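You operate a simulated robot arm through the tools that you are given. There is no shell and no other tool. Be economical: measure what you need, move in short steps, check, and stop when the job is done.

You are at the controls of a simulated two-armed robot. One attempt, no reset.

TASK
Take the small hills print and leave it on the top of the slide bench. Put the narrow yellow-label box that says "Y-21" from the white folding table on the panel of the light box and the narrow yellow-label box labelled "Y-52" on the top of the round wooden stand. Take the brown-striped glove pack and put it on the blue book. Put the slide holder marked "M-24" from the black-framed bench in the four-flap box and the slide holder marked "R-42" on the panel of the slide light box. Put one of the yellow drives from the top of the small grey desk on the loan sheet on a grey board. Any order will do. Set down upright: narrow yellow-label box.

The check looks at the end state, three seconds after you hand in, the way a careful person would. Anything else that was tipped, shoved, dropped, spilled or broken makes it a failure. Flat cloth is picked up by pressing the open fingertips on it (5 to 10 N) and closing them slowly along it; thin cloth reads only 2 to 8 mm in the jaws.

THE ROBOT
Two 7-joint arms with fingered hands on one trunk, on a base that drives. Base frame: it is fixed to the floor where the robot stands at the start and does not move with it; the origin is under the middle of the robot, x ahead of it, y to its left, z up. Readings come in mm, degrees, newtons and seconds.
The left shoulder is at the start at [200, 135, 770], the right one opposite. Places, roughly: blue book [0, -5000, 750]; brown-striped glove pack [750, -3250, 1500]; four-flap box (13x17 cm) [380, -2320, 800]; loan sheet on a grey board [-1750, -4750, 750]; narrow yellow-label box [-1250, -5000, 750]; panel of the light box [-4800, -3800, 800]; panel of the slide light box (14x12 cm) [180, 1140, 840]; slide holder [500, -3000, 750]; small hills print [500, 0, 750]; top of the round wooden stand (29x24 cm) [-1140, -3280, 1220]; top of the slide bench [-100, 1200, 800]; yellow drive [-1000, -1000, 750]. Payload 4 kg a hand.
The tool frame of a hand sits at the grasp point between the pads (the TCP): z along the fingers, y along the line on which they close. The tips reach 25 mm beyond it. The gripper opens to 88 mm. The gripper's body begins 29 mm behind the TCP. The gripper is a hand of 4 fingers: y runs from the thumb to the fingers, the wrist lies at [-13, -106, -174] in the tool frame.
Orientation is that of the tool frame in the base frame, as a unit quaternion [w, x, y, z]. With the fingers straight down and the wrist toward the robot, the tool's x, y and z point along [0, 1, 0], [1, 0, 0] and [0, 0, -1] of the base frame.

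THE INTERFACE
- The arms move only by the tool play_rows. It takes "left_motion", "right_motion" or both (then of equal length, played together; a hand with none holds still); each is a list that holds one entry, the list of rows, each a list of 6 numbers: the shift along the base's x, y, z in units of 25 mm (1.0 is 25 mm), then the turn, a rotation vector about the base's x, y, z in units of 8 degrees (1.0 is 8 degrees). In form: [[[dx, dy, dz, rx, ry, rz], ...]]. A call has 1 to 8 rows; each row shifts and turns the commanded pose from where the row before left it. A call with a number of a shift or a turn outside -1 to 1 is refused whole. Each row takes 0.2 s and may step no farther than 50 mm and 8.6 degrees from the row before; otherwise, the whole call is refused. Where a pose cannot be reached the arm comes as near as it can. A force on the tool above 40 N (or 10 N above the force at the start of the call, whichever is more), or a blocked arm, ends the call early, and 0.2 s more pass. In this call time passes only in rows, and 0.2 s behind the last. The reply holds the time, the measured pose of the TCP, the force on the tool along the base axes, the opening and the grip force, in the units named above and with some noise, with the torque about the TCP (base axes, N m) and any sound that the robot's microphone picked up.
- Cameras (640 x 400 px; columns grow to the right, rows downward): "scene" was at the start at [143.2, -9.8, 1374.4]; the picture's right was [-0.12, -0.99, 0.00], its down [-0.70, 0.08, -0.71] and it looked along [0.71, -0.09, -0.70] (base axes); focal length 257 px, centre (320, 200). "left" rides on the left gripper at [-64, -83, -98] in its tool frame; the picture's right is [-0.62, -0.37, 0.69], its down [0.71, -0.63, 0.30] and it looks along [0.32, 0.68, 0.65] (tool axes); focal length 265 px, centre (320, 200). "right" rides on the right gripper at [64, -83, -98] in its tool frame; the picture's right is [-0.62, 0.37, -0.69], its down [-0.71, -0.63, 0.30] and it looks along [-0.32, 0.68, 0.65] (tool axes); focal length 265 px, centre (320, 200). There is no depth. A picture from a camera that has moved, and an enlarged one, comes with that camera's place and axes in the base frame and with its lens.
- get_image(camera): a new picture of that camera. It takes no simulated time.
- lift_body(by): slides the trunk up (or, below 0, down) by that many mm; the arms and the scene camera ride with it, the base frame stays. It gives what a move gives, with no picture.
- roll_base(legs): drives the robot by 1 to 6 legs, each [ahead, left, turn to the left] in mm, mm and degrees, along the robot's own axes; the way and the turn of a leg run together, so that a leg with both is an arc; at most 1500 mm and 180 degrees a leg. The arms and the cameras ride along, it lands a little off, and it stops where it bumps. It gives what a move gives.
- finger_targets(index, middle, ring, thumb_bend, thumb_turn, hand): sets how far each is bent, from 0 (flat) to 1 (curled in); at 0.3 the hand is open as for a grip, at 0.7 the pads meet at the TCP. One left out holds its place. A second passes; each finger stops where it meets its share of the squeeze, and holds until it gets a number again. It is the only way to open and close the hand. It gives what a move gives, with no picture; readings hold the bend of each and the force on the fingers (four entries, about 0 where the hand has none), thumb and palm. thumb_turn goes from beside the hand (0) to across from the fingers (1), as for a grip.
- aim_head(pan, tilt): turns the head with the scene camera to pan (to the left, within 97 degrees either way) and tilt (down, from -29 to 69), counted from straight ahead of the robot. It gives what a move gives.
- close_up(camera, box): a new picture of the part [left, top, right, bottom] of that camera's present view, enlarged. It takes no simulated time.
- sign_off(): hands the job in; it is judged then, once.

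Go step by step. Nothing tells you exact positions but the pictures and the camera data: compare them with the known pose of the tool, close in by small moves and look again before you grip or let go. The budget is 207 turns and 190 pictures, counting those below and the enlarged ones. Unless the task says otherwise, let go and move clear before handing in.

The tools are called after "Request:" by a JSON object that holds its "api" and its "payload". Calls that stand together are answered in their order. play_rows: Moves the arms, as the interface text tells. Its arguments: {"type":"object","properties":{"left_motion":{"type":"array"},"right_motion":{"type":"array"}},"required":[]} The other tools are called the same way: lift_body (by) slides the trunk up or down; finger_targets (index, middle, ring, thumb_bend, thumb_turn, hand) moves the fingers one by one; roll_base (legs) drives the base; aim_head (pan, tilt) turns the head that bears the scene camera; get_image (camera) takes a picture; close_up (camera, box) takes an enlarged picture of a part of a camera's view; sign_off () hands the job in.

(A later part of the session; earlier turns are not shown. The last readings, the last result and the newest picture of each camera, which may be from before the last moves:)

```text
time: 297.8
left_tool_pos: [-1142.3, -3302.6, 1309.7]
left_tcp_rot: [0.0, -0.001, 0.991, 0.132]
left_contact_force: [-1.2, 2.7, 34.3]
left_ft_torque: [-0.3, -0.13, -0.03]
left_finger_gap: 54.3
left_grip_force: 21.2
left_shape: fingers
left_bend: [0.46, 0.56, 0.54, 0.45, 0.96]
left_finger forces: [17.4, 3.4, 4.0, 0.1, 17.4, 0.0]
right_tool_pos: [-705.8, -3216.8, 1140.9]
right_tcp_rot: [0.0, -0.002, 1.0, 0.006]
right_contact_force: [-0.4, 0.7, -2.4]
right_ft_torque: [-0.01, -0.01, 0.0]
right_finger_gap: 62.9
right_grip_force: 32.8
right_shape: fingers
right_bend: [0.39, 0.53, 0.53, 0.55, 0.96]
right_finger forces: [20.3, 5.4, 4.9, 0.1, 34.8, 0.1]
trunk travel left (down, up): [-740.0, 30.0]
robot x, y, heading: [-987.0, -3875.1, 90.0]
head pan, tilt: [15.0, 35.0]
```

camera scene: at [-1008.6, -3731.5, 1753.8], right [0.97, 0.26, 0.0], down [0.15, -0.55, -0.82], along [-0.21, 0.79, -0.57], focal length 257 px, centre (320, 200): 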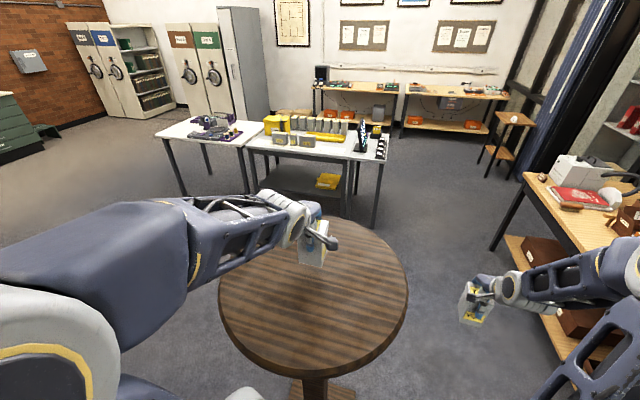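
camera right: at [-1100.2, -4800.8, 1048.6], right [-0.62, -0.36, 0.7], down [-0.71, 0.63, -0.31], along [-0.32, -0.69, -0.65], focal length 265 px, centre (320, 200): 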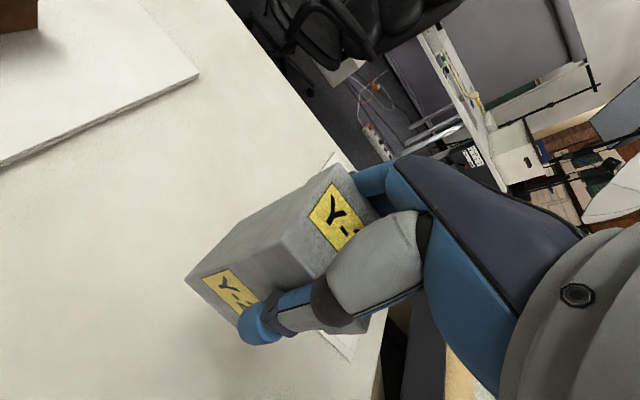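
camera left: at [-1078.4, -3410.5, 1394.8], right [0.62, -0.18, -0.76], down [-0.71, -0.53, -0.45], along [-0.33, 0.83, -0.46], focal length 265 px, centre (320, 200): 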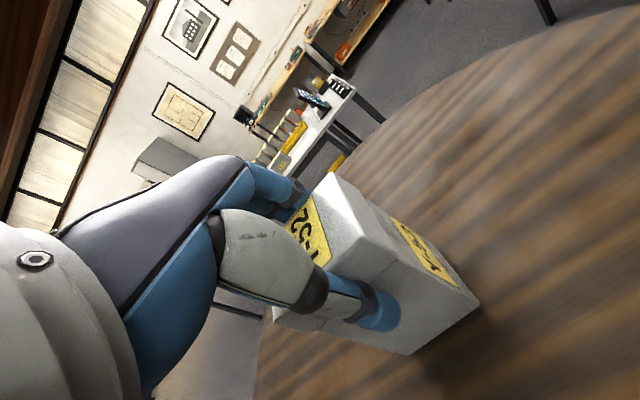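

Seated. Relieve and open.

Request:
{"api": "play_rows", "payload": {"left_motion": [[[0, 0, 0.1, 0, 0, 0], [0, 0, 0.08, 0, 0, 0]]]}}

Request:
{"api": "finger_targets", "payload": {"hand": "left", "index": 0.3, "middle": 0.3, "ring": 0.3, "thumb_bend": 0.3}}

Request:
{"api": "get_image", "payload": {"camera": "left"}}

```text
time: 298.4
left_tool_pos: [-1142.5, -3303.5, 1310.5]
left_tcp_rot: [0.0, -0.001, 0.992, 0.128]
left_contact_force: [-1.9, 6.9, 17.9]
left_ft_torque: [0.04, -0.09, 0.0]
left_finger_gap: 53.7
left_grip_force: 20.3
left_shape: fingers
left_bend: [0.46, 0.56, 0.54, 0.46, 0.96]
left_finger forces: [16.4, 3.8, 4.7, 0.1, 15.0, 0.0]
right_tool_pos: [-706.1, -3216.1, 1140.2]
right_tcp_rot: [0.0, -0.003, 1.0, 0.005]
right_contact_force: [0.3, -0.8, -2.7]
right_ft_torque: [0.0, -0.01, 0.01]
right_finger_gap: 62.7
right_grip_force: 33.2
right_shape: fingers
right_bend: [0.39, 0.53, 0.53, 0.55, 0.96]
right_finger forces: [20.3, 5.4, 5.0, 0.0, 34.8, 0.1]
trunk travel left (down, up): [-740.0, 30.0]
robot x, y, heading: [-986.6, -3875.7, 90.2]
head pan, tilt: [15.0, 35.0]
```

```text
time: 299.4
left_tool_pos: [-1143.1, -3306.0, 1309.1]
left_tcp_rot: [0.0, 0.0, 0.992, 0.127]
left_contact_force: [-0.5, -0.2, 0.5]
left_ft_torque: [0.0, -0.01, -0.01]
left_finger_gap: 84.8
left_grip_force: 0.0
left_shape: fingers
left_bend: [0.3, 0.3, 0.3, 0.3, 0.97]
left_finger forces: [0.0, 0.0, 0.0, 0.1, 0.0, 0.0]
right_tool_pos: [-706.0, -3216.8, 1141.2]
right_tcp_rot: [0.0, -0.002, 1.0, 0.006]
right_contact_force: [-0.2, -0.5, -1.6]
right_ft_torque: [-0.02, -0.02, 0.02]
right_finger_gap: 62.9
right_grip_force: 33.4
right_shape: fingers
right_bend: [0.39, 0.53, 0.53, 0.55, 0.96]
right_finger forces: [20.3, 5.5, 5.0, 0.0, 34.8, 0.0]
trunk travel left (down, up): [-740.0, 30.0]
robot x, y, heading: [-986.0, -3876.2, 90.2]
head pan, tilt: [15.0, 35.0]
```

```text
59 pictures are left
camera left: at [-1078.4, -3410.6, 1384.4], right [0.62, -0.18, -0.76], down [-0.71, -0.53, -0.45], along [-0.33, 0.83, -0.46], focal length 265 px, centre (320, 200)
```

left: 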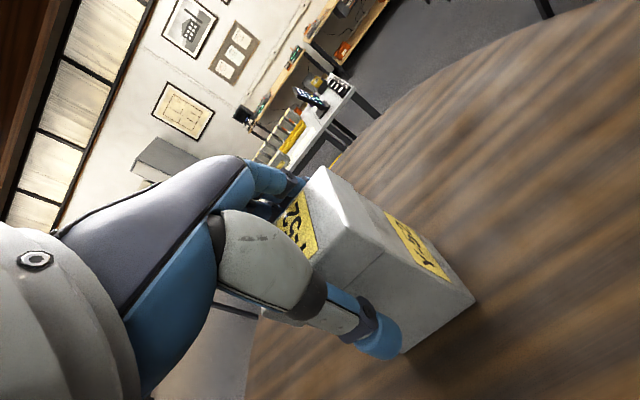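

The box stands free. I'll withdraw the hand along its own axis.

Request:
{"api": "play_rows", "payload": {"left_motion": [[[0, -0.12, 0.5, 0, 0, 0], [0, -0.25, 0.97, 0, 0, 0], [0, -0.25, 0.97, 0, 0, 0], [0, -0.25, 0.97, 0, 0, 0], [0, -0.25, 0.97, 0, 0, 0], [0, -0.25, 0.97, 0, 0, 0]]]}}

Request:
{"api": "roll_base", "payload": {"legs": [[-150, 0, 0]]}}

Request:
{"api": "get_image", "payload": {"camera": "scene"}}

```text
time: 300.8
left_tool_pos: [-1142.6, -3340.1, 1443.0]
left_tcp_rot: [0.0, -0.001, 0.992, 0.127]
left_contact_force: [0.3, 0.7, 0.8]
left_ft_torque: [-0.03, 0.0, -0.01]
left_finger_gap: 84.5
left_grip_force: 0.1
left_shape: fingers
left_bend: [0.3, 0.3, 0.3, 0.3, 0.97]
left_finger forces: [0.0, 0.0, 0.0, 0.0, 0.0, 0.1]
right_tool_pos: [-706.6, -3216.6, 1140.2]
right_tcp_rot: [0.0, -0.003, 1.0, 0.005]
right_contact_force: [0.0, 0.0, -2.5]
right_ft_torque: [-0.02, 0.04, 0.04]
right_finger_gap: 62.5
right_grip_force: 32.8
right_shape: fingers
right_bend: [0.39, 0.53, 0.53, 0.55, 0.96]
right_finger forces: [20.3, 5.5, 5.0, 0.0, 34.8, 0.1]
trunk travel left (down, up): [-740.0, 30.0]
robot x, y, heading: [-989.0, -3878.8, 90.0]
head pan, tilt: [15.0, 35.0]
```

```text
time: 302.1
left_tool_pos: [-1141.9, -3491.1, 1443.8]
left_tcp_rot: [0.001, 0.0, 0.992, 0.127]
left_contact_force: [0.1, -0.5, -1.0]
left_ft_torque: [0.02, 0.01, 0.01]
left_finger_gap: 85.0
left_grip_force: 0.0
left_shape: fingers
left_bend: [0.3, 0.3, 0.3, 0.3, 0.97]
left_finger forces: [0.0, 0.0, 0.0, 0.1, 0.0, 0.0]
right_tool_pos: [-706.5, -3368.7, 1140.6]
right_tcp_rot: [-0.001, -0.003, 1.0, 0.005]
right_contact_force: [0.1, -0.8, -2.4]
right_ft_torque: [0.02, 0.0, 0.03]
right_finger_gap: 62.6
right_grip_force: 33.4
right_shape: fingers
right_bend: [0.39, 0.53, 0.53, 0.55, 0.96]
right_finger forces: [20.3, 5.5, 5.0, 0.0, 35.0, 0.0]
trunk travel left (down, up): [-740.0, 30.0]
robot x, y, heading: [-986.0, -4025.8, 90.2]
head pan, tilt: [15.0, 35.0]
```

```text
58 pictures are left
camera scene: at [-1008.4, -3882.8, 1753.7], right [0.97, 0.26, 0.0], down [0.15, -0.55, -0.82], along [-0.21, 0.79, -0.57], focal length 257 px, centre (320, 200)
```

scene: 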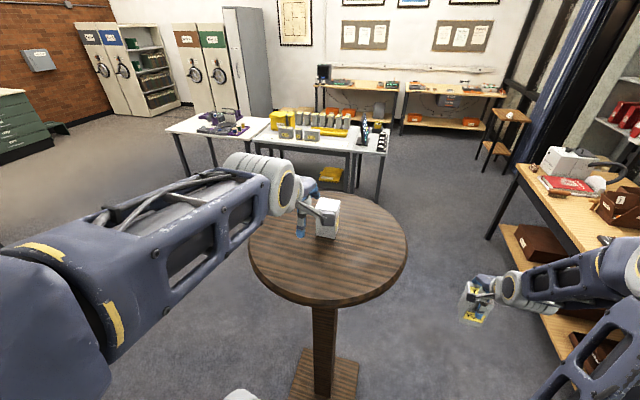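

Y-52 stands on the round stand. Now Y-21: I'll turn the long way round (clear of the stand) to face the light box side and look.

Request:
{"api": "roll_base", "payload": {"legs": [[0, 0, -135], [0, 0, -135]]}}

Request:
{"api": "aim_head", "payload": {"pan": 0, "tilt": 15}}

Request:
{"api": "get_image", "payload": {"camera": "scene"}}

```text
time: 313.7
left_tool_pos: [-1523.0, -4190.7, 1444.4]
left_tcp_rot: [0.091, 0.707, -0.695, -0.088]
left_contact_force: [0.2, -0.9, 0.3]
left_ft_torque: [0.0, -0.02, 0.04]
left_finger_gap: 84.7
left_grip_force: 0.1
left_shape: fingers
left_bend: [0.3, 0.3, 0.3, 0.3, 0.97]
left_finger forces: [0.0, 0.0, 0.0, 0.0, 0.1, 0.0]
right_tool_pos: [-1651.4, -3758.7, 1139.6]
right_tcp_rot: [0.005, 0.714, -0.7, -0.004]
right_contact_force: [0.4, 0.2, -2.3]
right_ft_torque: [0.02, 0.01, 0.04]
right_finger_gap: 59.6
right_grip_force: 27.8
right_shape: fingers
right_bend: [0.4, 0.54, 0.54, 0.56, 0.96]
right_finger forces: [17.4, 4.9, 4.4, 0.0, 29.2, 0.1]
trunk travel left (down, up): [-740.0, 30.0]
robot x, y, heading: [-985.4, -4028.1, -179.2]
head pan, tilt: [15.0, 35.0]
```

```text
time: 314.5
left_tool_pos: [-1522.0, -4191.1, 1445.1]
left_tcp_rot: [0.09, 0.707, -0.696, -0.09]
left_contact_force: [-0.2, -0.6, -0.5]
left_ft_torque: [0.02, 0.03, 0.0]
left_finger_gap: 84.7
left_grip_force: 0.1
left_shape: fingers
left_bend: [0.3, 0.3, 0.3, 0.3, 0.97]
left_finger forces: [0.0, 0.0, 0.2, 0.0, 0.1, 0.0]
right_tool_pos: [-1651.5, -3758.1, 1141.0]
right_tcp_rot: [0.003, 0.714, -0.7, -0.004]
right_contact_force: [0.3, -0.5, -2.6]
right_ft_torque: [-0.01, -0.01, 0.0]
right_finger_gap: 59.8
right_grip_force: 28.3
right_shape: fingers
right_bend: [0.4, 0.54, 0.54, 0.56, 0.96]
right_finger forces: [17.4, 5.0, 4.4, 0.1, 29.2, 0.1]
trunk travel left (down, up): [-740.0, 30.0]
robot x, y, heading: [-988.5, -4028.0, -178.9]
head pan, tilt: [0.0, 15.0]
```

```text
57 pictures are left
camera scene: at [-1139.1, -4030.6, 1785.7], right [-0.02, 1.0, 0.0], down [0.26, 0.0, -0.97], along [-0.97, -0.02, -0.26], focal length 257 px, centre (320, 200)
```

scene: 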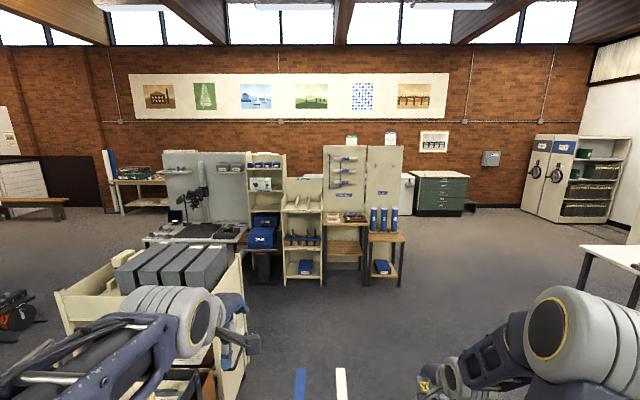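

Request:
{"api": "close_up", "payload": {"camera": "scene", "box": [270, 130, 430, 290]}}

Request:
{"api": "get_image", "payload": {"camera": "right"}}

```text
2.50 times, centred on (350, 210) of scene
camera zoom: at [-1139.1, -4030.6, 1785.7], right [-0.02, 1.0, 0.0], down [0.26, 0.0, -0.97], along [-0.97, -0.02, -0.26], focal length 643 px, centre (245, 175)
```

zoom: 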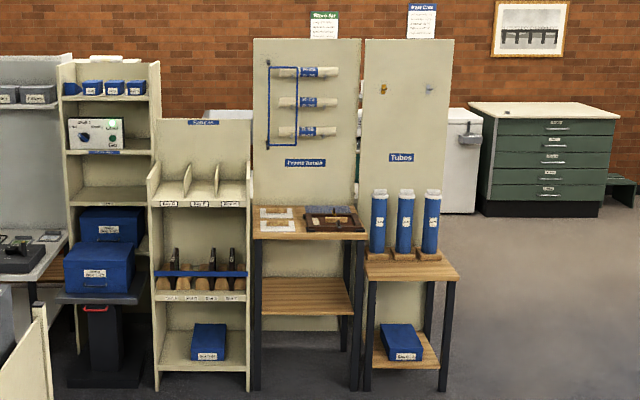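

```text
55 pictures are left
camera right: at [-1566.4, -3820.5, 1238.8], right [-0.37, 0.61, 0.7], down [0.61, 0.73, -0.31], along [-0.7, 0.31, -0.65], focal length 265 px, centre (320, 200)
```

right: 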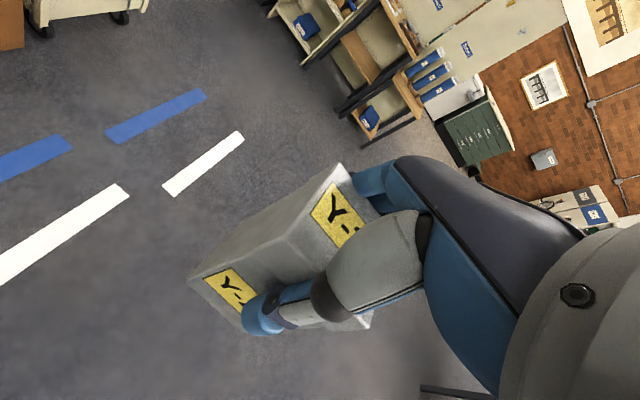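

The light box must be behind those screens. I'll drive forward and around to the right to look behind them.

Request:
{"api": "roll_base", "payload": {"legs": [[1100, 0, -0.9], [0, -1100, 0], [1500, 0, 0]]}}

Request:
{"api": "aim_head", "payload": {"pan": 20, "tilt": 20}}

Request:
{"api": "get_image", "payload": {"camera": "scene"}}

```text
time: 331.8
left_tool_pos: [-4055.1, -3082.1, 1445.4]
left_tcp_rot: [0.09, 0.706, -0.696, -0.09]
left_contact_force: [-1.0, 0.2, 0.0]
left_ft_torque: [-0.02, -0.01, 0.0]
left_finger_gap: 84.9
left_grip_force: 0.0
left_shape: fingers
left_bend: [0.3, 0.3, 0.3, 0.3, 0.97]
left_finger forces: [0.1, 0.1, 0.0, 0.0, 0.0, 0.0]
right_tool_pos: [-4181.4, -2648.9, 1142.2]
right_tcp_rot: [0.002, 0.713, -0.701, -0.003]
right_contact_force: [-0.5, 0.5, -2.5]
right_ft_torque: [0.02, 0.0, -0.04]
right_finger_gap: 59.4
right_grip_force: 28.7
right_shape: fingers
right_bend: [0.4, 0.54, 0.54, 0.56, 0.96]
right_finger forces: [17.3, 5.0, 4.5, 0.0, 30.0, 0.0]
trunk travel left (down, up): [-740.0, 30.0]
robot x, y, heading: [-3520.2, -2925.4, -179.5]
head pan, tilt: [0.0, 15.0]
stopped in leg 3: the robot was blocked; the commanded pose is now the measured one
```

```text
time: 332.6
left_tool_pos: [-4054.0, -3082.7, 1444.2]
left_tcp_rot: [0.091, 0.706, -0.697, -0.09]
left_contact_force: [-0.2, 0.0, 0.5]
left_ft_torque: [-0.01, 0.01, 0.01]
left_finger_gap: 84.8
left_grip_force: 0.0
left_shape: fingers
left_bend: [0.3, 0.3, 0.3, 0.3, 0.97]
left_finger forces: [0.0, 0.0, 0.1, 0.0, 0.0, 0.1]
right_tool_pos: [-4181.3, -2648.1, 1140.3]
right_tcp_rot: [0.003, 0.712, -0.702, -0.003]
right_contact_force: [1.2, -0.1, -2.5]
right_ft_torque: [0.0, 0.01, 0.04]
right_finger_gap: 59.4
right_grip_force: 28.3
right_shape: fingers
right_bend: [0.4, 0.54, 0.54, 0.56, 0.96]
right_finger forces: [17.3, 5.0, 4.5, 0.0, 30.1, 0.0]
trunk travel left (down, up): [-740.0, 30.0]
robot x, y, heading: [-3520.3, -2923.3, -179.2]
head pan, tilt: [20.0, 20.0]
```

```text
54 pictures are left
camera scene: at [-3664.6, -2955.6, 1777.6], right [-0.35, 0.94, 0.0], down [0.32, 0.12, -0.94], along [-0.88, -0.33, -0.34], focal length 257 px, centre (320, 200)
```

scene: 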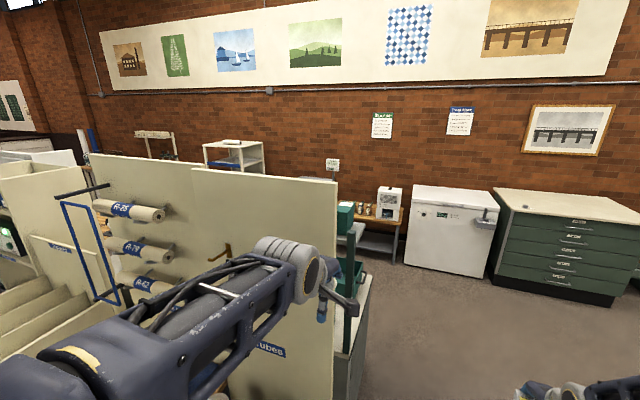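

I bumped something, likely the left hand near the screen's edge. I'll back off at once and look.

Request:
{"api": "roll_base", "payload": {"legs": [[-250, 0, 0], [0, -250, 0]]}}

Request:
{"api": "get_image", "payload": {"camera": "scene"}}

Request:
{"api": "get_image", "payload": {"camera": "left"}}

```text
time: 335.9
left_tool_pos: [-3806.7, -2827.1, 1445.6]
left_tcp_rot: [0.09, 0.706, -0.697, -0.09]
left_contact_force: [-0.6, -0.4, 0.6]
left_ft_torque: [0.07, 0.0, 0.0]
left_finger_gap: 84.9
left_grip_force: 0.0
left_shape: fingers
left_bend: [0.3, 0.3, 0.3, 0.3, 0.97]
left_finger forces: [0.0, 0.0, 0.0, 0.0, 0.0, 0.0]
right_tool_pos: [-3934.3, -2391.6, 1141.2]
right_tcp_rot: [0.003, 0.713, -0.702, -0.003]
right_contact_force: [-0.4, -0.4, -2.2]
right_ft_torque: [-0.02, 0.04, 0.0]
right_finger_gap: 59.7
right_grip_force: 28.3
right_shape: fingers
right_bend: [0.4, 0.54, 0.54, 0.56, 0.96]
right_finger forces: [17.2, 5.0, 4.5, 0.0, 29.9, 0.0]
trunk travel left (down, up): [-740.0, 30.0]
robot x, y, heading: [-3275.1, -2666.4, -179.4]
head pan, tilt: [20.0, 20.0]
```

```text
53 pictures are left
camera scene: at [-3417.1, -2699.7, 1777.6], right [-0.35, 0.94, 0.0], down [0.32, 0.12, -0.94], along [-0.88, -0.33, -0.34], focal length 257 px, centre (320, 200)
```

scene: 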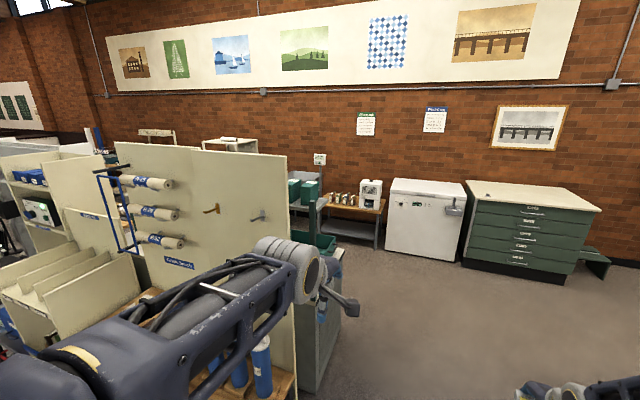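

```text
52 pictures are left
camera left: at [-3702.1, -2761.4, 1519.0], right [0.17, 0.62, -0.76], down [0.54, -0.71, -0.46], along [-0.82, -0.33, -0.46], focal length 265 px, centre (320, 200)
```

left: 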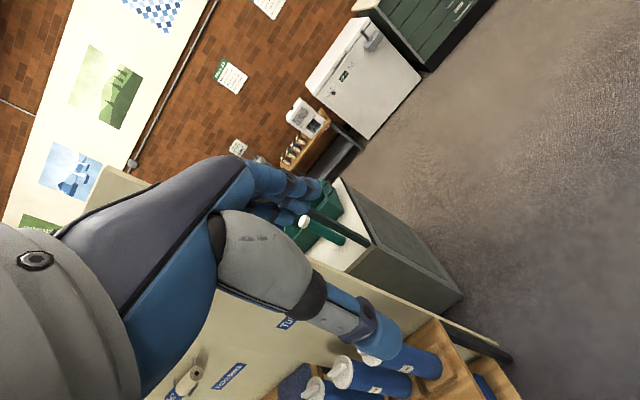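

Nothing tipped; the tubes and screens stand. There is a worktop behind the screen. I'll go forward along the clear aisle and look left behind it.

Request:
{"api": "roll_base", "payload": {"legs": [[0, -80, 0], [800, 0, 0]]}}

Request:
{"api": "aim_head", "payload": {"pan": 65, "tilt": 25}}

Request:
{"api": "get_image", "payload": {"camera": "scene"}}

```text
time: 340.8
left_tool_pos: [-4606.3, -2752.8, 1445.3]
left_tcp_rot: [0.091, 0.705, -0.698, -0.089]
left_contact_force: [0.1, 0.6, 0.5]
left_ft_torque: [0.03, -0.02, -0.03]
left_finger_gap: 84.5
left_grip_force: 0.1
left_shape: fingers
left_bend: [0.3, 0.3, 0.3, 0.3, 0.97]
left_finger forces: [0.1, 0.0, 0.0, 0.0, 0.0, 0.0]
right_tool_pos: [-4732.7, -2318.1, 1141.0]
right_tcp_rot: [0.004, 0.712, -0.702, -0.003]
right_contact_force: [-0.1, 0.0, -2.3]
right_ft_torque: [0.02, 0.0, 0.05]
right_finger_gap: 59.4
right_grip_force: 28.1
right_shape: fingers
right_bend: [0.4, 0.54, 0.54, 0.56, 0.96]
right_finger forces: [17.1, 4.9, 4.4, 0.1, 29.8, 0.0]
trunk travel left (down, up): [-740.0, 30.0]
robot x, y, heading: [-4069.6, -2594.9, -179.8]
head pan, tilt: [20.0, 20.0]
```

```text
time: 341.9
left_tool_pos: [-4606.6, -2753.6, 1445.1]
left_tcp_rot: [0.091, 0.704, -0.699, -0.09]
left_contact_force: [1.0, -0.6, -0.6]
left_ft_torque: [-0.04, -0.04, 0.01]
left_finger_gap: 84.9
left_grip_force: 0.1
left_shape: fingers
left_bend: [0.3, 0.3, 0.3, 0.3, 0.97]
left_finger forces: [0.0, 0.1, 0.0, 0.0, 0.0, 0.0]
right_tool_pos: [-4731.7, -2318.0, 1140.1]
right_tcp_rot: [0.003, 0.711, -0.703, -0.003]
right_contact_force: [-0.7, -1.1, -2.6]
right_ft_torque: [0.0, 0.05, -0.01]
right_finger_gap: 59.3
right_grip_force: 28.3
right_shape: fingers
right_bend: [0.4, 0.54, 0.54, 0.56, 0.96]
right_finger forces: [17.2, 4.9, 4.4, 0.0, 29.7, 0.1]
trunk travel left (down, up): [-740.0, 30.0]
robot x, y, heading: [-4071.0, -2589.5, -179.4]
head pan, tilt: [65.0, 25.0]
```

```text
51 pictures are left
camera scene: at [-4167.3, -2678.5, 1769.6], right [-0.91, 0.42, 0.0], down [0.18, 0.38, -0.91], along [-0.38, -0.82, -0.42], focal length 257 px, centre (320, 200)
```

scene: 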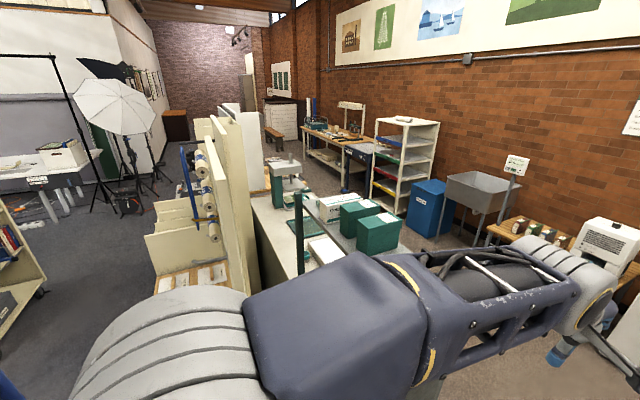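

Request:
{"api": "close_up", "payload": {"camera": "scene", "box": [230, 140, 450, 290]}}

```text
2.67 times, centred on (340, 215) of scene
camera zoom: at [-4167.3, -2678.5, 1769.6], right [-0.91, 0.42, 0.0], down [0.18, 0.38, -0.91], along [-0.38, -0.82, -0.42], focal length 686 px, centre (267, 160)
```

zoom: 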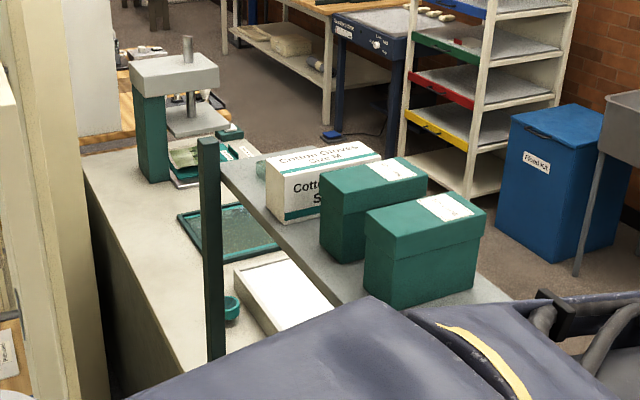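

The light box (white panel) is on the counter at about (-4757, -3880), just past a raised shelf; it is best reached from the far aisle. I'll retract the empty left hand and drive around the counter's end.

Request:
{"api": "play_rows", "payload": {"left_motion": [[[1, 0, 0, 0, 0, 0], [1, 0, 0, 0, 0, 0], [1, 0, 0, 0, 0, 0], [1, 0, 0, 0, 0, 0], [1, 0, 0, 0, 0, 0], [1, 0, 0, 0, 0, 0]]]}}

Request:
{"api": "roll_base", "payload": {"legs": [[1500, 0, 0], [0, 0, 96], [0, 0, 96], [-467, -1089, 0]]}}

Request:
{"api": "aim_head", "payload": {"pan": 0, "tilt": 35}}

Request:
{"api": "get_image", "payload": {"camera": "scene"}}

```text
time: 343.4
left_tool_pos: [-4457.0, -2753.6, 1444.8]
left_tcp_rot: [0.09, 0.704, -0.698, -0.09]
left_contact_force: [0.1, 0.3, 1.0]
left_ft_torque: [0.0, -0.04, 0.0]
left_finger_gap: 84.7
left_grip_force: 0.1
left_shape: fingers
left_bend: [0.3, 0.3, 0.3, 0.3, 0.97]
left_finger forces: [0.1, 0.0, 0.0, 0.0, 0.0, 0.0]
right_tool_pos: [-4732.2, -2317.8, 1140.9]
right_tcp_rot: [0.002, 0.711, -0.703, -0.003]
right_contact_force: [-0.8, 0.4, -2.4]
right_ft_torque: [0.02, 0.01, 0.0]
right_finger_gap: 59.2
right_grip_force: 28.4
right_shape: fingers
right_bend: [0.4, 0.54, 0.54, 0.56, 0.96]
right_finger forces: [17.1, 4.9, 4.4, 0.0, 29.6, 0.1]
trunk travel left (down, up): [-740.0, 30.0]
robot x, y, heading: [-4072.6, -2593.9, -179.3]
head pan, tilt: [65.0, 25.0]
```

```text
time: 364.5
left_tool_pos: [-5468.4, -3516.0, 1444.3]
left_tcp_rot: [0.081, 0.625, 0.77, 0.099]
left_contact_force: [0.1, 0.9, 0.4]
left_ft_torque: [-0.01, 0.01, 0.01]
left_finger_gap: 84.5
left_grip_force: 0.0
left_shape: fingers
left_bend: [0.3, 0.3, 0.3, 0.3, 0.97]
left_finger forces: [0.1, 0.0, 0.0, 0.0, 0.0, 0.0]
right_tool_pos: [-5111.7, -3889.0, 1140.8]
right_tcp_rot: [0.002, 0.629, 0.777, 0.003]
right_contact_force: [0.0, -0.2, -1.8]
right_ft_torque: [0.01, 0.0, 0.03]
right_finger_gap: 58.0
right_grip_force: 25.2
right_shape: fingers
right_bend: [0.41, 0.54, 0.54, 0.55, 0.96]
right_finger forces: [15.6, 4.6, 4.3, 0.1, 26.3, 0.0]
trunk travel left (down, up): [-740.0, 30.0]
robot x, y, heading: [-5813.8, -3746.7, 11.6]
head pan, tilt: [65.0, 25.0]
```

```text
time: 365.9
left_tool_pos: [-5468.4, -3516.3, 1445.1]
left_tcp_rot: [0.081, 0.625, 0.77, 0.099]
left_contact_force: [-0.9, -1.2, -0.4]
left_ft_torque: [0.0, -0.04, 0.04]
left_finger_gap: 84.6
left_grip_force: 0.1
left_shape: fingers
left_bend: [0.3, 0.3, 0.3, 0.3, 0.97]
left_finger forces: [0.0, 0.1, 0.1, 0.0, 0.1, 0.0]
right_tool_pos: [-5112.5, -3889.7, 1140.6]
right_tcp_rot: [0.003, 0.629, 0.777, 0.004]
right_contact_force: [0.1, 0.9, -2.9]
right_ft_torque: [-0.01, -0.01, 0.0]
right_finger_gap: 57.9
right_grip_force: 25.8
right_shape: fingers
right_bend: [0.41, 0.54, 0.54, 0.55, 0.96]
right_finger forces: [15.7, 4.6, 4.3, 0.0, 26.5, 0.0]
trunk travel left (down, up): [-740.0, 30.0]
robot x, y, heading: [-5810.6, -3748.6, 11.7]
head pan, tilt: [0.0, 35.0]
```

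```text
49 pictures are left
camera scene: at [-5667.9, -3717.6, 1753.8], right [0.2, -0.98, 0.0], down [-0.56, -0.12, -0.82], along [0.8, 0.17, -0.57], focal length 257 px, centre (320, 200)
```

scene: 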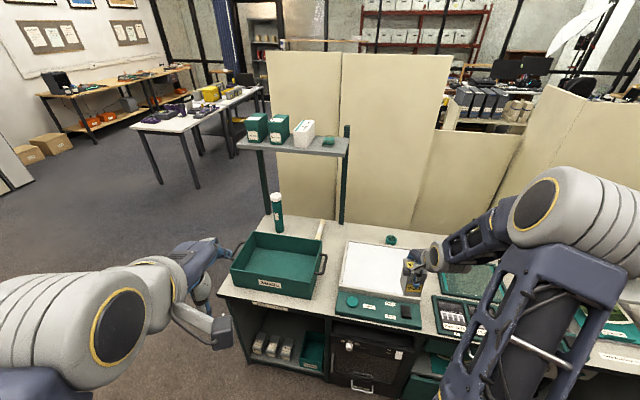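

The light box panel is clearly in view, centred near (-4810, -3845, 800). I'll move the right hand over it.

Request:
{"api": "roll_base", "payload": {"legs": [[300, -35, 0]]}}

Request:
{"api": "play_rows", "payload": {"right_motion": [[[0, 0, -1, 0, 0, 0], [0, 0, -1, 0, 0, 0], [0, 0, -1, 0, 0, 0], [0, 0, -1, 0, 0, 0], [0, 0, -1, 0, 0, 0]]]}}

Request:
{"api": "get_image", "payload": {"camera": "right"}}

Request:
{"api": "get_image", "payload": {"camera": "scene"}}

```text
time: 367.9
left_tool_pos: [-5169.5, -3489.6, 1444.9]
left_tcp_rot: [0.081, 0.625, 0.77, 0.099]
left_contact_force: [-0.7, 0.3, -0.7]
left_ft_torque: [-0.05, 0.02, -0.03]
left_finger_gap: 84.8
left_grip_force: 0.0
left_shape: fingers
left_bend: [0.3, 0.3, 0.3, 0.3, 0.97]
left_finger forces: [0.1, 0.0, 0.0, 0.0, 0.0, 0.1]
right_tool_pos: [-4813.0, -3862.1, 1141.3]
right_tcp_rot: [0.003, 0.629, 0.777, 0.004]
right_contact_force: [0.6, -0.2, -1.7]
right_ft_torque: [-0.01, 0.0, -0.02]
right_finger_gap: 57.9
right_grip_force: 25.8
right_shape: fingers
right_bend: [0.41, 0.54, 0.54, 0.55, 0.96]
right_finger forces: [15.8, 4.6, 4.2, 0.1, 26.6, 0.1]
trunk travel left (down, up): [-740.0, 30.0]
robot x, y, heading: [-5517.7, -3721.1, 11.8]
head pan, tilt: [0.0, 35.0]
```

```text
time: 369.1
left_tool_pos: [-5170.3, -3488.4, 1444.1]
left_tcp_rot: [0.082, 0.625, 0.77, 0.1]
left_contact_force: [0.7, -0.8, 0.2]
left_ft_torque: [-0.01, -0.02, -0.04]
left_finger_gap: 85.0
left_grip_force: 0.1
left_shape: fingers
left_bend: [0.3, 0.3, 0.3, 0.3, 0.97]
left_finger forces: [0.1, 0.0, 0.0, 0.0, 0.0, 0.0]
right_tool_pos: [-4812.7, -3861.8, 1015.7]
right_tcp_rot: [0.003, 0.628, 0.778, 0.003]
right_contact_force: [0.3, 0.5, -1.9]
right_ft_torque: [0.01, -0.01, -0.02]
right_finger_gap: 57.9
right_grip_force: 25.7
right_shape: fingers
right_bend: [0.41, 0.54, 0.54, 0.55, 0.96]
right_finger forces: [15.6, 4.7, 4.2, 0.0, 26.7, 0.0]
trunk travel left (down, up): [-740.0, 30.0]
robot x, y, heading: [-5513.4, -3720.6, 11.8]
head pan, tilt: [0.0, 35.0]
```

```text
48 pictures are left
camera right: at [-4909.9, -3817.9, 1113.7], right [0.48, -0.53, 0.7], down [-0.47, -0.83, -0.31], along [0.74, -0.17, -0.65], focal length 265 px, centre (320, 200)
```

right: 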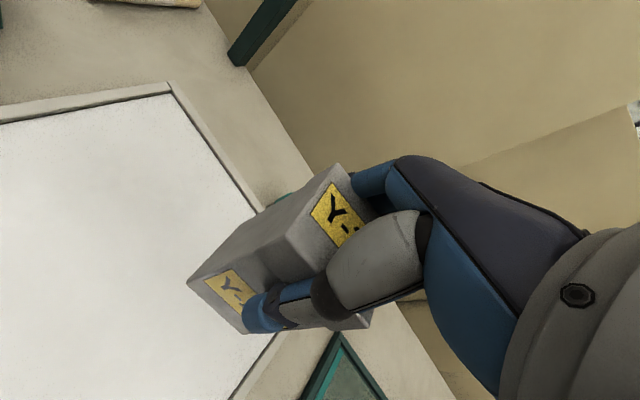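

```text
47 pictures are left
camera scene: at [-5369.2, -3690.9, 1753.8], right [0.2, -0.98, 0.0], down [-0.56, -0.12, -0.82], along [0.8, 0.17, -0.57], focal length 257 px, centre (320, 200)
```

scene: 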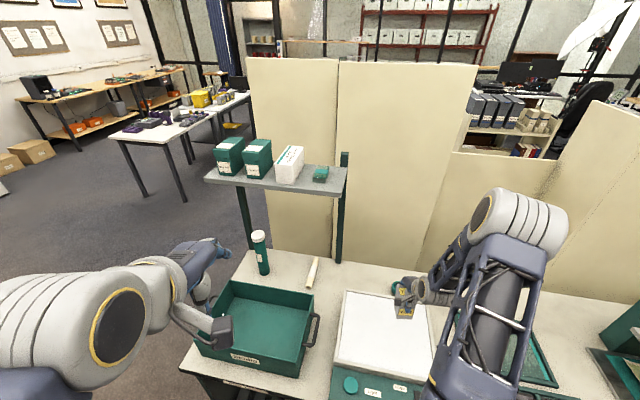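

The box is well inside the panel outline. Lowering toward it.

Request:
{"api": "play_rows", "payload": {"right_motion": [[[-0.2, 0.3, -0.9, 0, 0, 0], [-0.2, 0.3, -0.9, 0, 0, 0], [0, 0.2, -0.9, 0, 0, 0], [0, 0, -0.8, 0, 0, 0]]]}}

Request:
{"api": "get_image", "payload": {"camera": "right"}}

```text
time: 370.1
left_tool_pos: [-5170.2, -3488.3, 1445.1]
left_tcp_rot: [0.08, 0.626, 0.77, 0.1]
left_contact_force: [0.0, -1.4, -0.3]
left_ft_torque: [0.0, 0.0, 0.0]
left_finger_gap: 84.8
left_grip_force: 0.0
left_shape: fingers
left_bend: [0.3, 0.3, 0.3, 0.3, 0.97]
left_finger forces: [0.0, 0.0, 0.0, 0.0, 0.0, 0.1]
right_tool_pos: [-4823.3, -3840.7, 928.5]
right_tcp_rot: [0.003, 0.629, 0.777, 0.004]
right_contact_force: [-0.6, 0.0, -2.4]
right_ft_torque: [0.01, 0.01, -0.03]
right_finger_gap: 58.0
right_grip_force: 25.7
right_shape: fingers
right_bend: [0.41, 0.54, 0.54, 0.55, 0.96]
right_finger forces: [15.6, 4.6, 4.1, 0.0, 26.7, 0.1]
trunk travel left (down, up): [-740.0, 30.0]
robot x, y, heading: [-5517.6, -3724.0, 12.0]
head pan, tilt: [0.0, 35.0]
```

```text
46 pictures are left
camera right: at [-4919.1, -3797.4, 1025.7], right [0.48, -0.53, 0.7], down [-0.46, -0.83, -0.31], along [0.74, -0.17, -0.65], focal length 265 px, centre (320, 200)
```

right: 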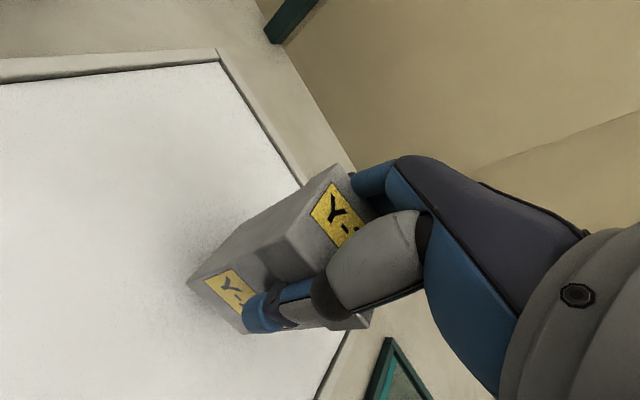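

Request:
{"api": "play_rows", "payload": {"right_motion": [[[0, 0, -0.2, 0, 0, 0], [0, 0, -0.2, 0, 0, 0], [0, 0, -0.15, 0, 0, 0]]]}}

Request:
{"api": "play_rows", "payload": {"right_motion": [[[0, 0, -0.15, 0, 0, 0], [0, 0, -0.15, 0, 0, 0], [0, 0, -0.12, 0, 0, 0]]]}}

Request:
{"api": "get_image", "payload": {"camera": "right"}}

```text
time: 370.9
left_tool_pos: [-5170.1, -3489.7, 1444.6]
left_tcp_rot: [0.08, 0.625, 0.77, 0.1]
left_contact_force: [-0.3, -0.4, -0.1]
left_ft_torque: [0.01, 0.01, -0.04]
left_finger_gap: 84.8
left_grip_force: 0.2
left_shape: fingers
left_bend: [0.3, 0.3, 0.3, 0.3, 0.97]
left_finger forces: [0.0, 0.1, 0.0, 0.1, 0.0, 0.0]
right_tool_pos: [-4823.5, -3842.4, 914.2]
right_tcp_rot: [0.003, 0.629, 0.777, 0.003]
right_contact_force: [-0.1, -0.2, -2.4]
right_ft_torque: [-0.02, -0.01, -0.02]
right_finger_gap: 58.1
right_grip_force: 25.3
right_shape: fingers
right_bend: [0.41, 0.54, 0.54, 0.55, 0.96]
right_finger forces: [15.6, 4.6, 4.2, 0.1, 26.7, 0.1]
trunk travel left (down, up): [-740.0, 30.0]
robot x, y, heading: [-5514.3, -3722.5, 12.0]
head pan, tilt: [0.0, 35.0]
```

```text
time: 371.7
left_tool_pos: [-5169.7, -3488.9, 1445.0]
left_tcp_rot: [0.08, 0.625, 0.77, 0.099]
left_contact_force: [0.2, -0.9, 1.1]
left_ft_torque: [0.0, -0.03, -0.03]
left_finger_gap: 84.5
left_grip_force: 0.1
left_shape: fingers
left_bend: [0.3, 0.3, 0.3, 0.3, 0.97]
left_finger forces: [0.0, 0.0, 0.0, 0.0, 0.0, 0.0]
right_tool_pos: [-4823.9, -3841.2, 904.5]
right_tcp_rot: [0.003, 0.629, 0.777, 0.004]
right_contact_force: [-0.8, 0.4, -2.4]
right_ft_torque: [-0.01, -0.04, -0.02]
right_finger_gap: 57.7
right_grip_force: 25.6
right_shape: fingers
right_bend: [0.41, 0.54, 0.54, 0.55, 0.96]
right_finger forces: [15.5, 4.5, 4.3, 0.0, 26.6, 0.1]
trunk travel left (down, up): [-740.0, 30.0]
robot x, y, heading: [-5512.5, -3719.9, 11.8]
head pan, tilt: [0.0, 35.0]
```

```text
45 pictures are left
camera right: at [-4919.3, -3797.5, 1002.0], right [0.48, -0.53, 0.7], down [-0.46, -0.83, -0.31], along [0.74, -0.17, -0.65], focal length 265 px, centre (320, 200)
```

right: 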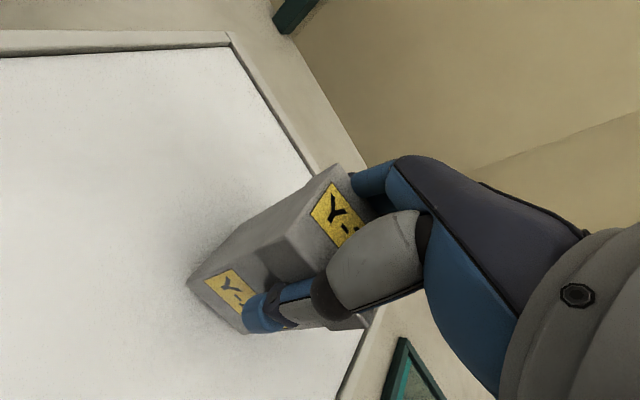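

Request:
{"api": "play_rows", "payload": {"right_motion": [[[0, 0, -0.12, 0, 0, 0], [0, 0, -0.12, 0, 0, 0], [0, 0, -0.12, 0, 0, 0]]]}}

Request:
{"api": "play_rows", "payload": {"right_motion": [[[0, 0, -0.12, 0, 0, 0], [0, 0, -0.12, 0, 0, 0]]]}}

```text
time: 372.5
left_tool_pos: [-5171.3, -3489.3, 1445.9]
left_tcp_rot: [0.081, 0.625, 0.77, 0.099]
left_contact_force: [-0.8, -1.1, -0.3]
left_ft_torque: [0.01, 0.0, 0.02]
left_finger_gap: 84.7
left_grip_force: 0.2
left_shape: fingers
left_bend: [0.3, 0.3, 0.3, 0.3, 0.97]
left_finger forces: [0.0, 0.0, 0.1, 0.0, 0.0, 0.0]
right_tool_pos: [-4822.9, -3843.0, 897.0]
right_tcp_rot: [0.005, 0.629, 0.777, 0.006]
right_contact_force: [-5.9, -4.5, 32.3]
right_ft_torque: [0.29, -0.18, 0.08]
right_finger_gap: 58.3
right_grip_force: 33.2
right_shape: fingers
right_bend: [0.41, 0.54, 0.54, 0.56, 0.96]
right_finger forces: [16.6, 5.3, 4.2, 0.0, 39.7, 0.1]
trunk travel left (down, up): [-740.0, 30.0]
robot x, y, heading: [-5517.8, -3723.7, 11.7]
head pan, tilt: [0.0, 35.0]
```

```text
time: 372.9
left_tool_pos: [-5171.5, -3489.7, 1444.5]
left_tcp_rot: [0.083, 0.626, 0.769, 0.1]
left_contact_force: [-0.2, 1.0, -0.2]
left_ft_torque: [-0.02, -0.05, 0.01]
left_finger_gap: 84.6
left_grip_force: 0.0
left_shape: fingers
left_bend: [0.3, 0.3, 0.3, 0.3, 0.97]
left_finger forces: [0.0, 0.0, 0.0, 0.0, 0.1, 0.0]
right_tool_pos: [-4820.2, -3841.9, 899.0]
right_tcp_rot: [0.008, 0.629, 0.777, 0.007]
right_contact_force: [-9.3, -2.1, 28.7]
right_ft_torque: [0.27, 0.02, 0.02]
right_finger_gap: 58.0
right_grip_force: 32.0
right_shape: fingers
right_bend: [0.42, 0.54, 0.54, 0.57, 0.96]
right_finger forces: [15.2, 4.7, 4.3, 0.0, 40.6, 0.1]
trunk travel left (down, up): [-740.0, 30.0]
robot x, y, heading: [-5514.7, -3723.9, 11.8]
head pan, tilt: [0.0, 35.0]
stopped in row 1 (right hand): the force on the tool passed its limit at 48 N (the readings are from after the stop); the commanded pose is now the measured one
```

It's touching. I'll relieve slightly and open gradually so it settles flat.

Request:
{"api": "play_rows", "payload": {"right_motion": [[[0, 0, 0.06, 0, 0, 0]]]}}

Request:
{"api": "finger_targets", "payload": {"hand": "right", "index": 0.38, "middle": 0.46, "ring": 0.46, "thumb_bend": 0.48}}

Request:
{"api": "get_image", "payload": {"camera": "right"}}

```text
time: 373.2
left_tool_pos: [-5170.0, -3487.7, 1443.7]
left_tcp_rot: [0.082, 0.625, 0.77, 0.1]
left_contact_force: [0.2, 0.3, -0.5]
left_ft_torque: [0.0, 0.02, -0.04]
left_finger_gap: 84.5
left_grip_force: 0.1
left_shape: fingers
left_bend: [0.3, 0.3, 0.3, 0.3, 0.97]
left_finger forces: [0.1, 0.0, 0.0, 0.0, 0.0, 0.0]
right_tool_pos: [-4820.4, -3841.9, 898.0]
right_tcp_rot: [0.006, 0.629, 0.777, 0.005]
right_contact_force: [-5.3, -2.0, 22.8]
right_ft_torque: [0.26, -0.13, 0.05]
right_finger_gap: 58.2
right_grip_force: 31.5
right_shape: fingers
right_bend: [0.42, 0.54, 0.54, 0.57, 0.96]
right_finger forces: [15.9, 5.3, 4.8, 0.1, 36.9, 0.0]
trunk travel left (down, up): [-740.0, 30.0]
robot x, y, heading: [-5517.1, -3720.5, 11.7]
head pan, tilt: [0.0, 35.0]
```

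```text
time: 374.2
left_tool_pos: [-5170.2, -3489.6, 1445.3]
left_tcp_rot: [0.082, 0.625, 0.77, 0.1]
left_contact_force: [0.0, 0.3, -0.6]
left_ft_torque: [-0.01, -0.01, -0.02]
left_finger_gap: 84.7
left_grip_force: 0.2
left_shape: fingers
left_bend: [0.3, 0.3, 0.3, 0.3, 0.97]
left_finger forces: [0.0, 0.0, 0.0, 0.0, 0.0, 0.0]
right_tool_pos: [-4820.5, -3841.8, 898.1]
right_tcp_rot: [0.006, 0.629, 0.777, 0.005]
right_contact_force: [-7.8, -1.5, 18.5]
right_ft_torque: [0.09, 0.06, 0.06]
right_finger_gap: 71.0
right_grip_force: 14.7
right_shape: fingers
right_bend: [0.33, 0.46, 0.46, 0.48, 0.97]
right_finger forces: [8.8, 0.2, 0.2, 0.0, 20.7, 0.1]
trunk travel left (down, up): [-740.0, 30.0]
robot x, y, heading: [-5513.4, -3722.6, 11.8]
head pan, tilt: [0.0, 35.0]
```

```text
44 pictures are left
camera right: at [-4918.1, -3797.7, 994.9], right [0.48, -0.53, 0.7], down [-0.46, -0.83, -0.31], along [0.75, -0.17, -0.64], focal length 265 px, centre (320, 200)
```

right: 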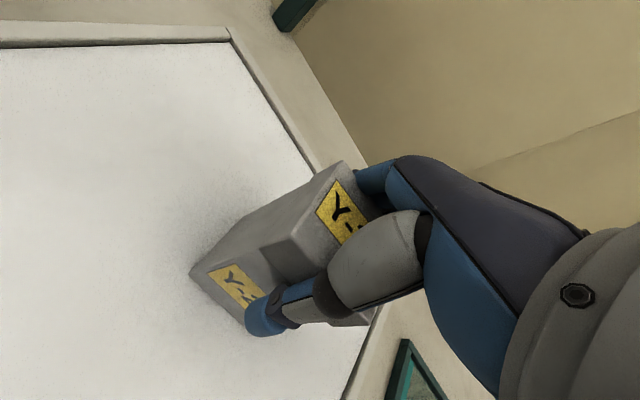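

Request:
{"api": "finger_targets", "payload": {"hand": "right", "index": 0.24, "middle": 0.3, "ring": 0.3, "thumb_bend": 0.4}}

Request:
{"api": "get_image", "payload": {"camera": "right"}}

```text
time: 375.2
left_tool_pos: [-5169.6, -3489.4, 1444.2]
left_tcp_rot: [0.081, 0.626, 0.769, 0.099]
left_contact_force: [0.2, 0.4, 0.0]
left_ft_torque: [-0.01, -0.01, -0.02]
left_finger_gap: 84.6
left_grip_force: 0.0
left_shape: fingers
left_bend: [0.3, 0.3, 0.3, 0.3, 0.97]
left_finger forces: [0.0, 0.0, 0.0, 0.0, 0.0, 0.0]
right_tool_pos: [-4820.5, -3841.5, 896.6]
right_tcp_rot: [0.006, 0.63, 0.777, 0.005]
right_contact_force: [-2.5, 0.3, 4.8]
right_ft_torque: [-0.02, 0.06, -0.01]
right_finger_gap: 83.8
right_grip_force: 2.8
right_shape: fingers
right_bend: [0.24, 0.3, 0.3, 0.4, 0.97]
right_finger forces: [0.5, 0.0, 0.0, 0.1, 5.4, 0.1]
trunk travel left (down, up): [-740.0, 30.0]
robot x, y, heading: [-5516.0, -3721.7, 11.6]
head pan, tilt: [0.0, 35.0]
```

```text
43 pictures are left
camera right: at [-4917.8, -3797.7, 994.6], right [0.48, -0.53, 0.7], down [-0.46, -0.83, -0.31], along [0.75, -0.17, -0.64], focal length 265 px, centre (320, 200)
```

right: 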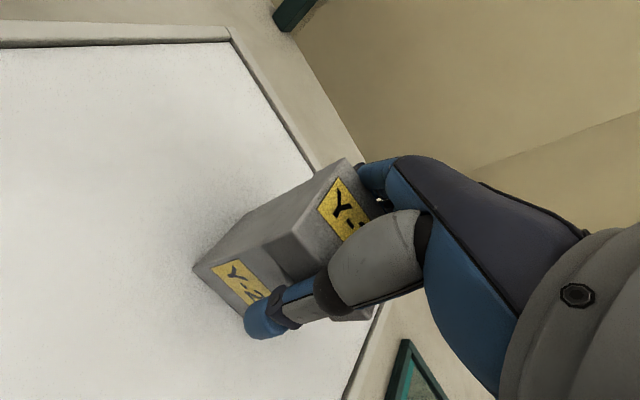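

The box is nearly upright now. Opening the thumb the rest of the way, then rising.

Request:
{"api": "finger_targets", "payload": {"hand": "right", "index": 0.2, "middle": 0.2, "ring": 0.2, "thumb_bend": 0.25}}

Request:
{"api": "play_rows", "payload": {"right_motion": [[[0, 0, 0.2, 0, 0, 0], [0, 0, 0.3, 0, 0, 0]]]}}

Request:
{"api": "get_image", "payload": {"camera": "right"}}

```text
time: 376.2
left_tool_pos: [-5169.7, -3488.6, 1445.7]
left_tcp_rot: [0.08, 0.625, 0.77, 0.099]
left_contact_force: [0.3, -0.3, 0.0]
left_ft_torque: [-0.01, 0.01, 0.01]
left_finger_gap: 84.8
left_grip_force: 0.2
left_shape: fingers
left_bend: [0.3, 0.3, 0.3, 0.3, 0.97]
left_finger forces: [0.0, 0.1, 0.0, 0.1, 0.1, 0.0]
right_tool_pos: [-4821.5, -3843.1, 897.3]
right_tcp_rot: [0.006, 0.63, 0.777, 0.006]
right_contact_force: [-0.8, -0.1, 0.2]
right_ft_torque: [-0.02, 0.02, -0.03]
right_finger_gap: 99.9
right_grip_force: 0.0
right_shape: fingers
right_bend: [0.2, 0.2, 0.2, 0.25, 0.97]
right_finger forces: [0.0, 0.1, 0.0, 0.1, 0.1, 0.0]
trunk travel left (down, up): [-740.0, 30.0]
robot x, y, heading: [-5517.1, -3721.4, 11.9]
head pan, tilt: [0.0, 35.0]
```

```text
time: 376.9
left_tool_pos: [-5169.1, -3489.0, 1444.6]
left_tcp_rot: [0.081, 0.625, 0.77, 0.1]
left_contact_force: [0.7, -0.2, 0.1]
left_ft_torque: [-0.02, -0.02, 0.02]
left_finger_gap: 84.4
left_grip_force: 0.1
left_shape: fingers
left_bend: [0.3, 0.3, 0.3, 0.3, 0.97]
left_finger forces: [0.1, 0.0, 0.0, 0.0, 0.0, 0.0]
right_tool_pos: [-4820.6, -3842.5, 909.2]
right_tcp_rot: [0.006, 0.629, 0.777, 0.006]
right_contact_force: [-0.4, -0.5, -0.2]
right_ft_torque: [-0.01, -0.01, 0.0]
right_finger_gap: 99.6
right_grip_force: 0.1
right_shape: fingers
right_bend: [0.2, 0.2, 0.2, 0.25, 0.97]
right_finger forces: [0.1, 0.1, 0.0, 0.0, 0.0, 0.0]
trunk travel left (down, up): [-740.0, 30.0]
robot x, y, heading: [-5514.7, -3723.7, 11.5]
head pan, tilt: [0.0, 35.0]
```

```text
42 pictures are left
camera right: at [-4917.7, -3797.7, 1007.2], right [0.48, -0.53, 0.7], down [-0.46, -0.83, -0.31], along [0.75, -0.17, -0.64], focal length 265 px, centre (320, 200)
```

right: 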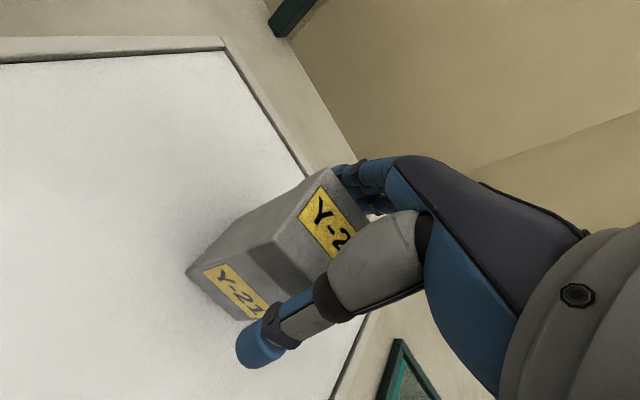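

Upright and free. Rising straight up and checking.

Request:
{"api": "play_rows", "payload": {"right_motion": [[[0, 0, 0.7, 0, 0, 0], [0, 0, 1, 0, 0, 0], [0, 0, 1, 0, 0, 0], [0, 0, 1, 0, 0, 0], [0, 0, 1, 0, 0, 0], [0, 0, 1, 0, 0, 0], [0, 0, 1, 0, 0, 0], [0, 0, 1, 0, 0, 0]]]}}

Request:
{"api": "close_up", "payload": {"camera": "scene", "box": [180, 220, 480, 400]}}

```text
time: 378.6
left_tool_pos: [-5169.8, -3488.8, 1444.9]
left_tcp_rot: [0.081, 0.625, 0.77, 0.099]
left_contact_force: [-0.2, 0.8, -0.6]
left_ft_torque: [-0.01, 0.0, 0.01]
left_finger_gap: 84.6
left_grip_force: 0.1
left_shape: fingers
left_bend: [0.3, 0.3, 0.3, 0.3, 0.97]
left_finger forces: [0.0, 0.0, 0.1, 0.0, 0.0, 0.1]
right_tool_pos: [-4821.1, -3842.1, 1101.9]
right_tcp_rot: [0.006, 0.629, 0.777, 0.006]
right_contact_force: [0.0, -0.1, 0.3]
right_ft_torque: [0.0, 0.02, -0.01]
right_finger_gap: 99.7
right_grip_force: 0.1
right_shape: fingers
right_bend: [0.2, 0.2, 0.2, 0.25, 0.97]
right_finger forces: [0.0, 0.0, 0.0, 0.1, 0.1, 0.0]
trunk travel left (down, up): [-740.0, 30.0]
robot x, y, heading: [-5516.1, -3721.1, 11.7]
head pan, tilt: [0.0, 35.0]
```

```text
2.13 times, centred on (330, 310) of scene
camera zoom: at [-5368.8, -3690.9, 1753.7], right [0.2, -0.98, 0.0], down [-0.56, -0.12, -0.82], along [0.8, 0.17, -0.57], focal length 548 px, centre (299, -35)
```

zoom: 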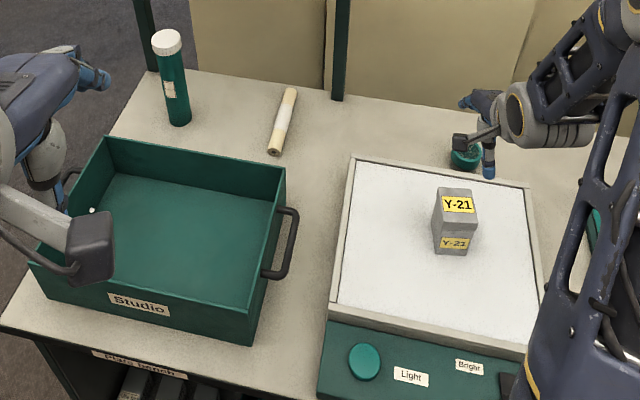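

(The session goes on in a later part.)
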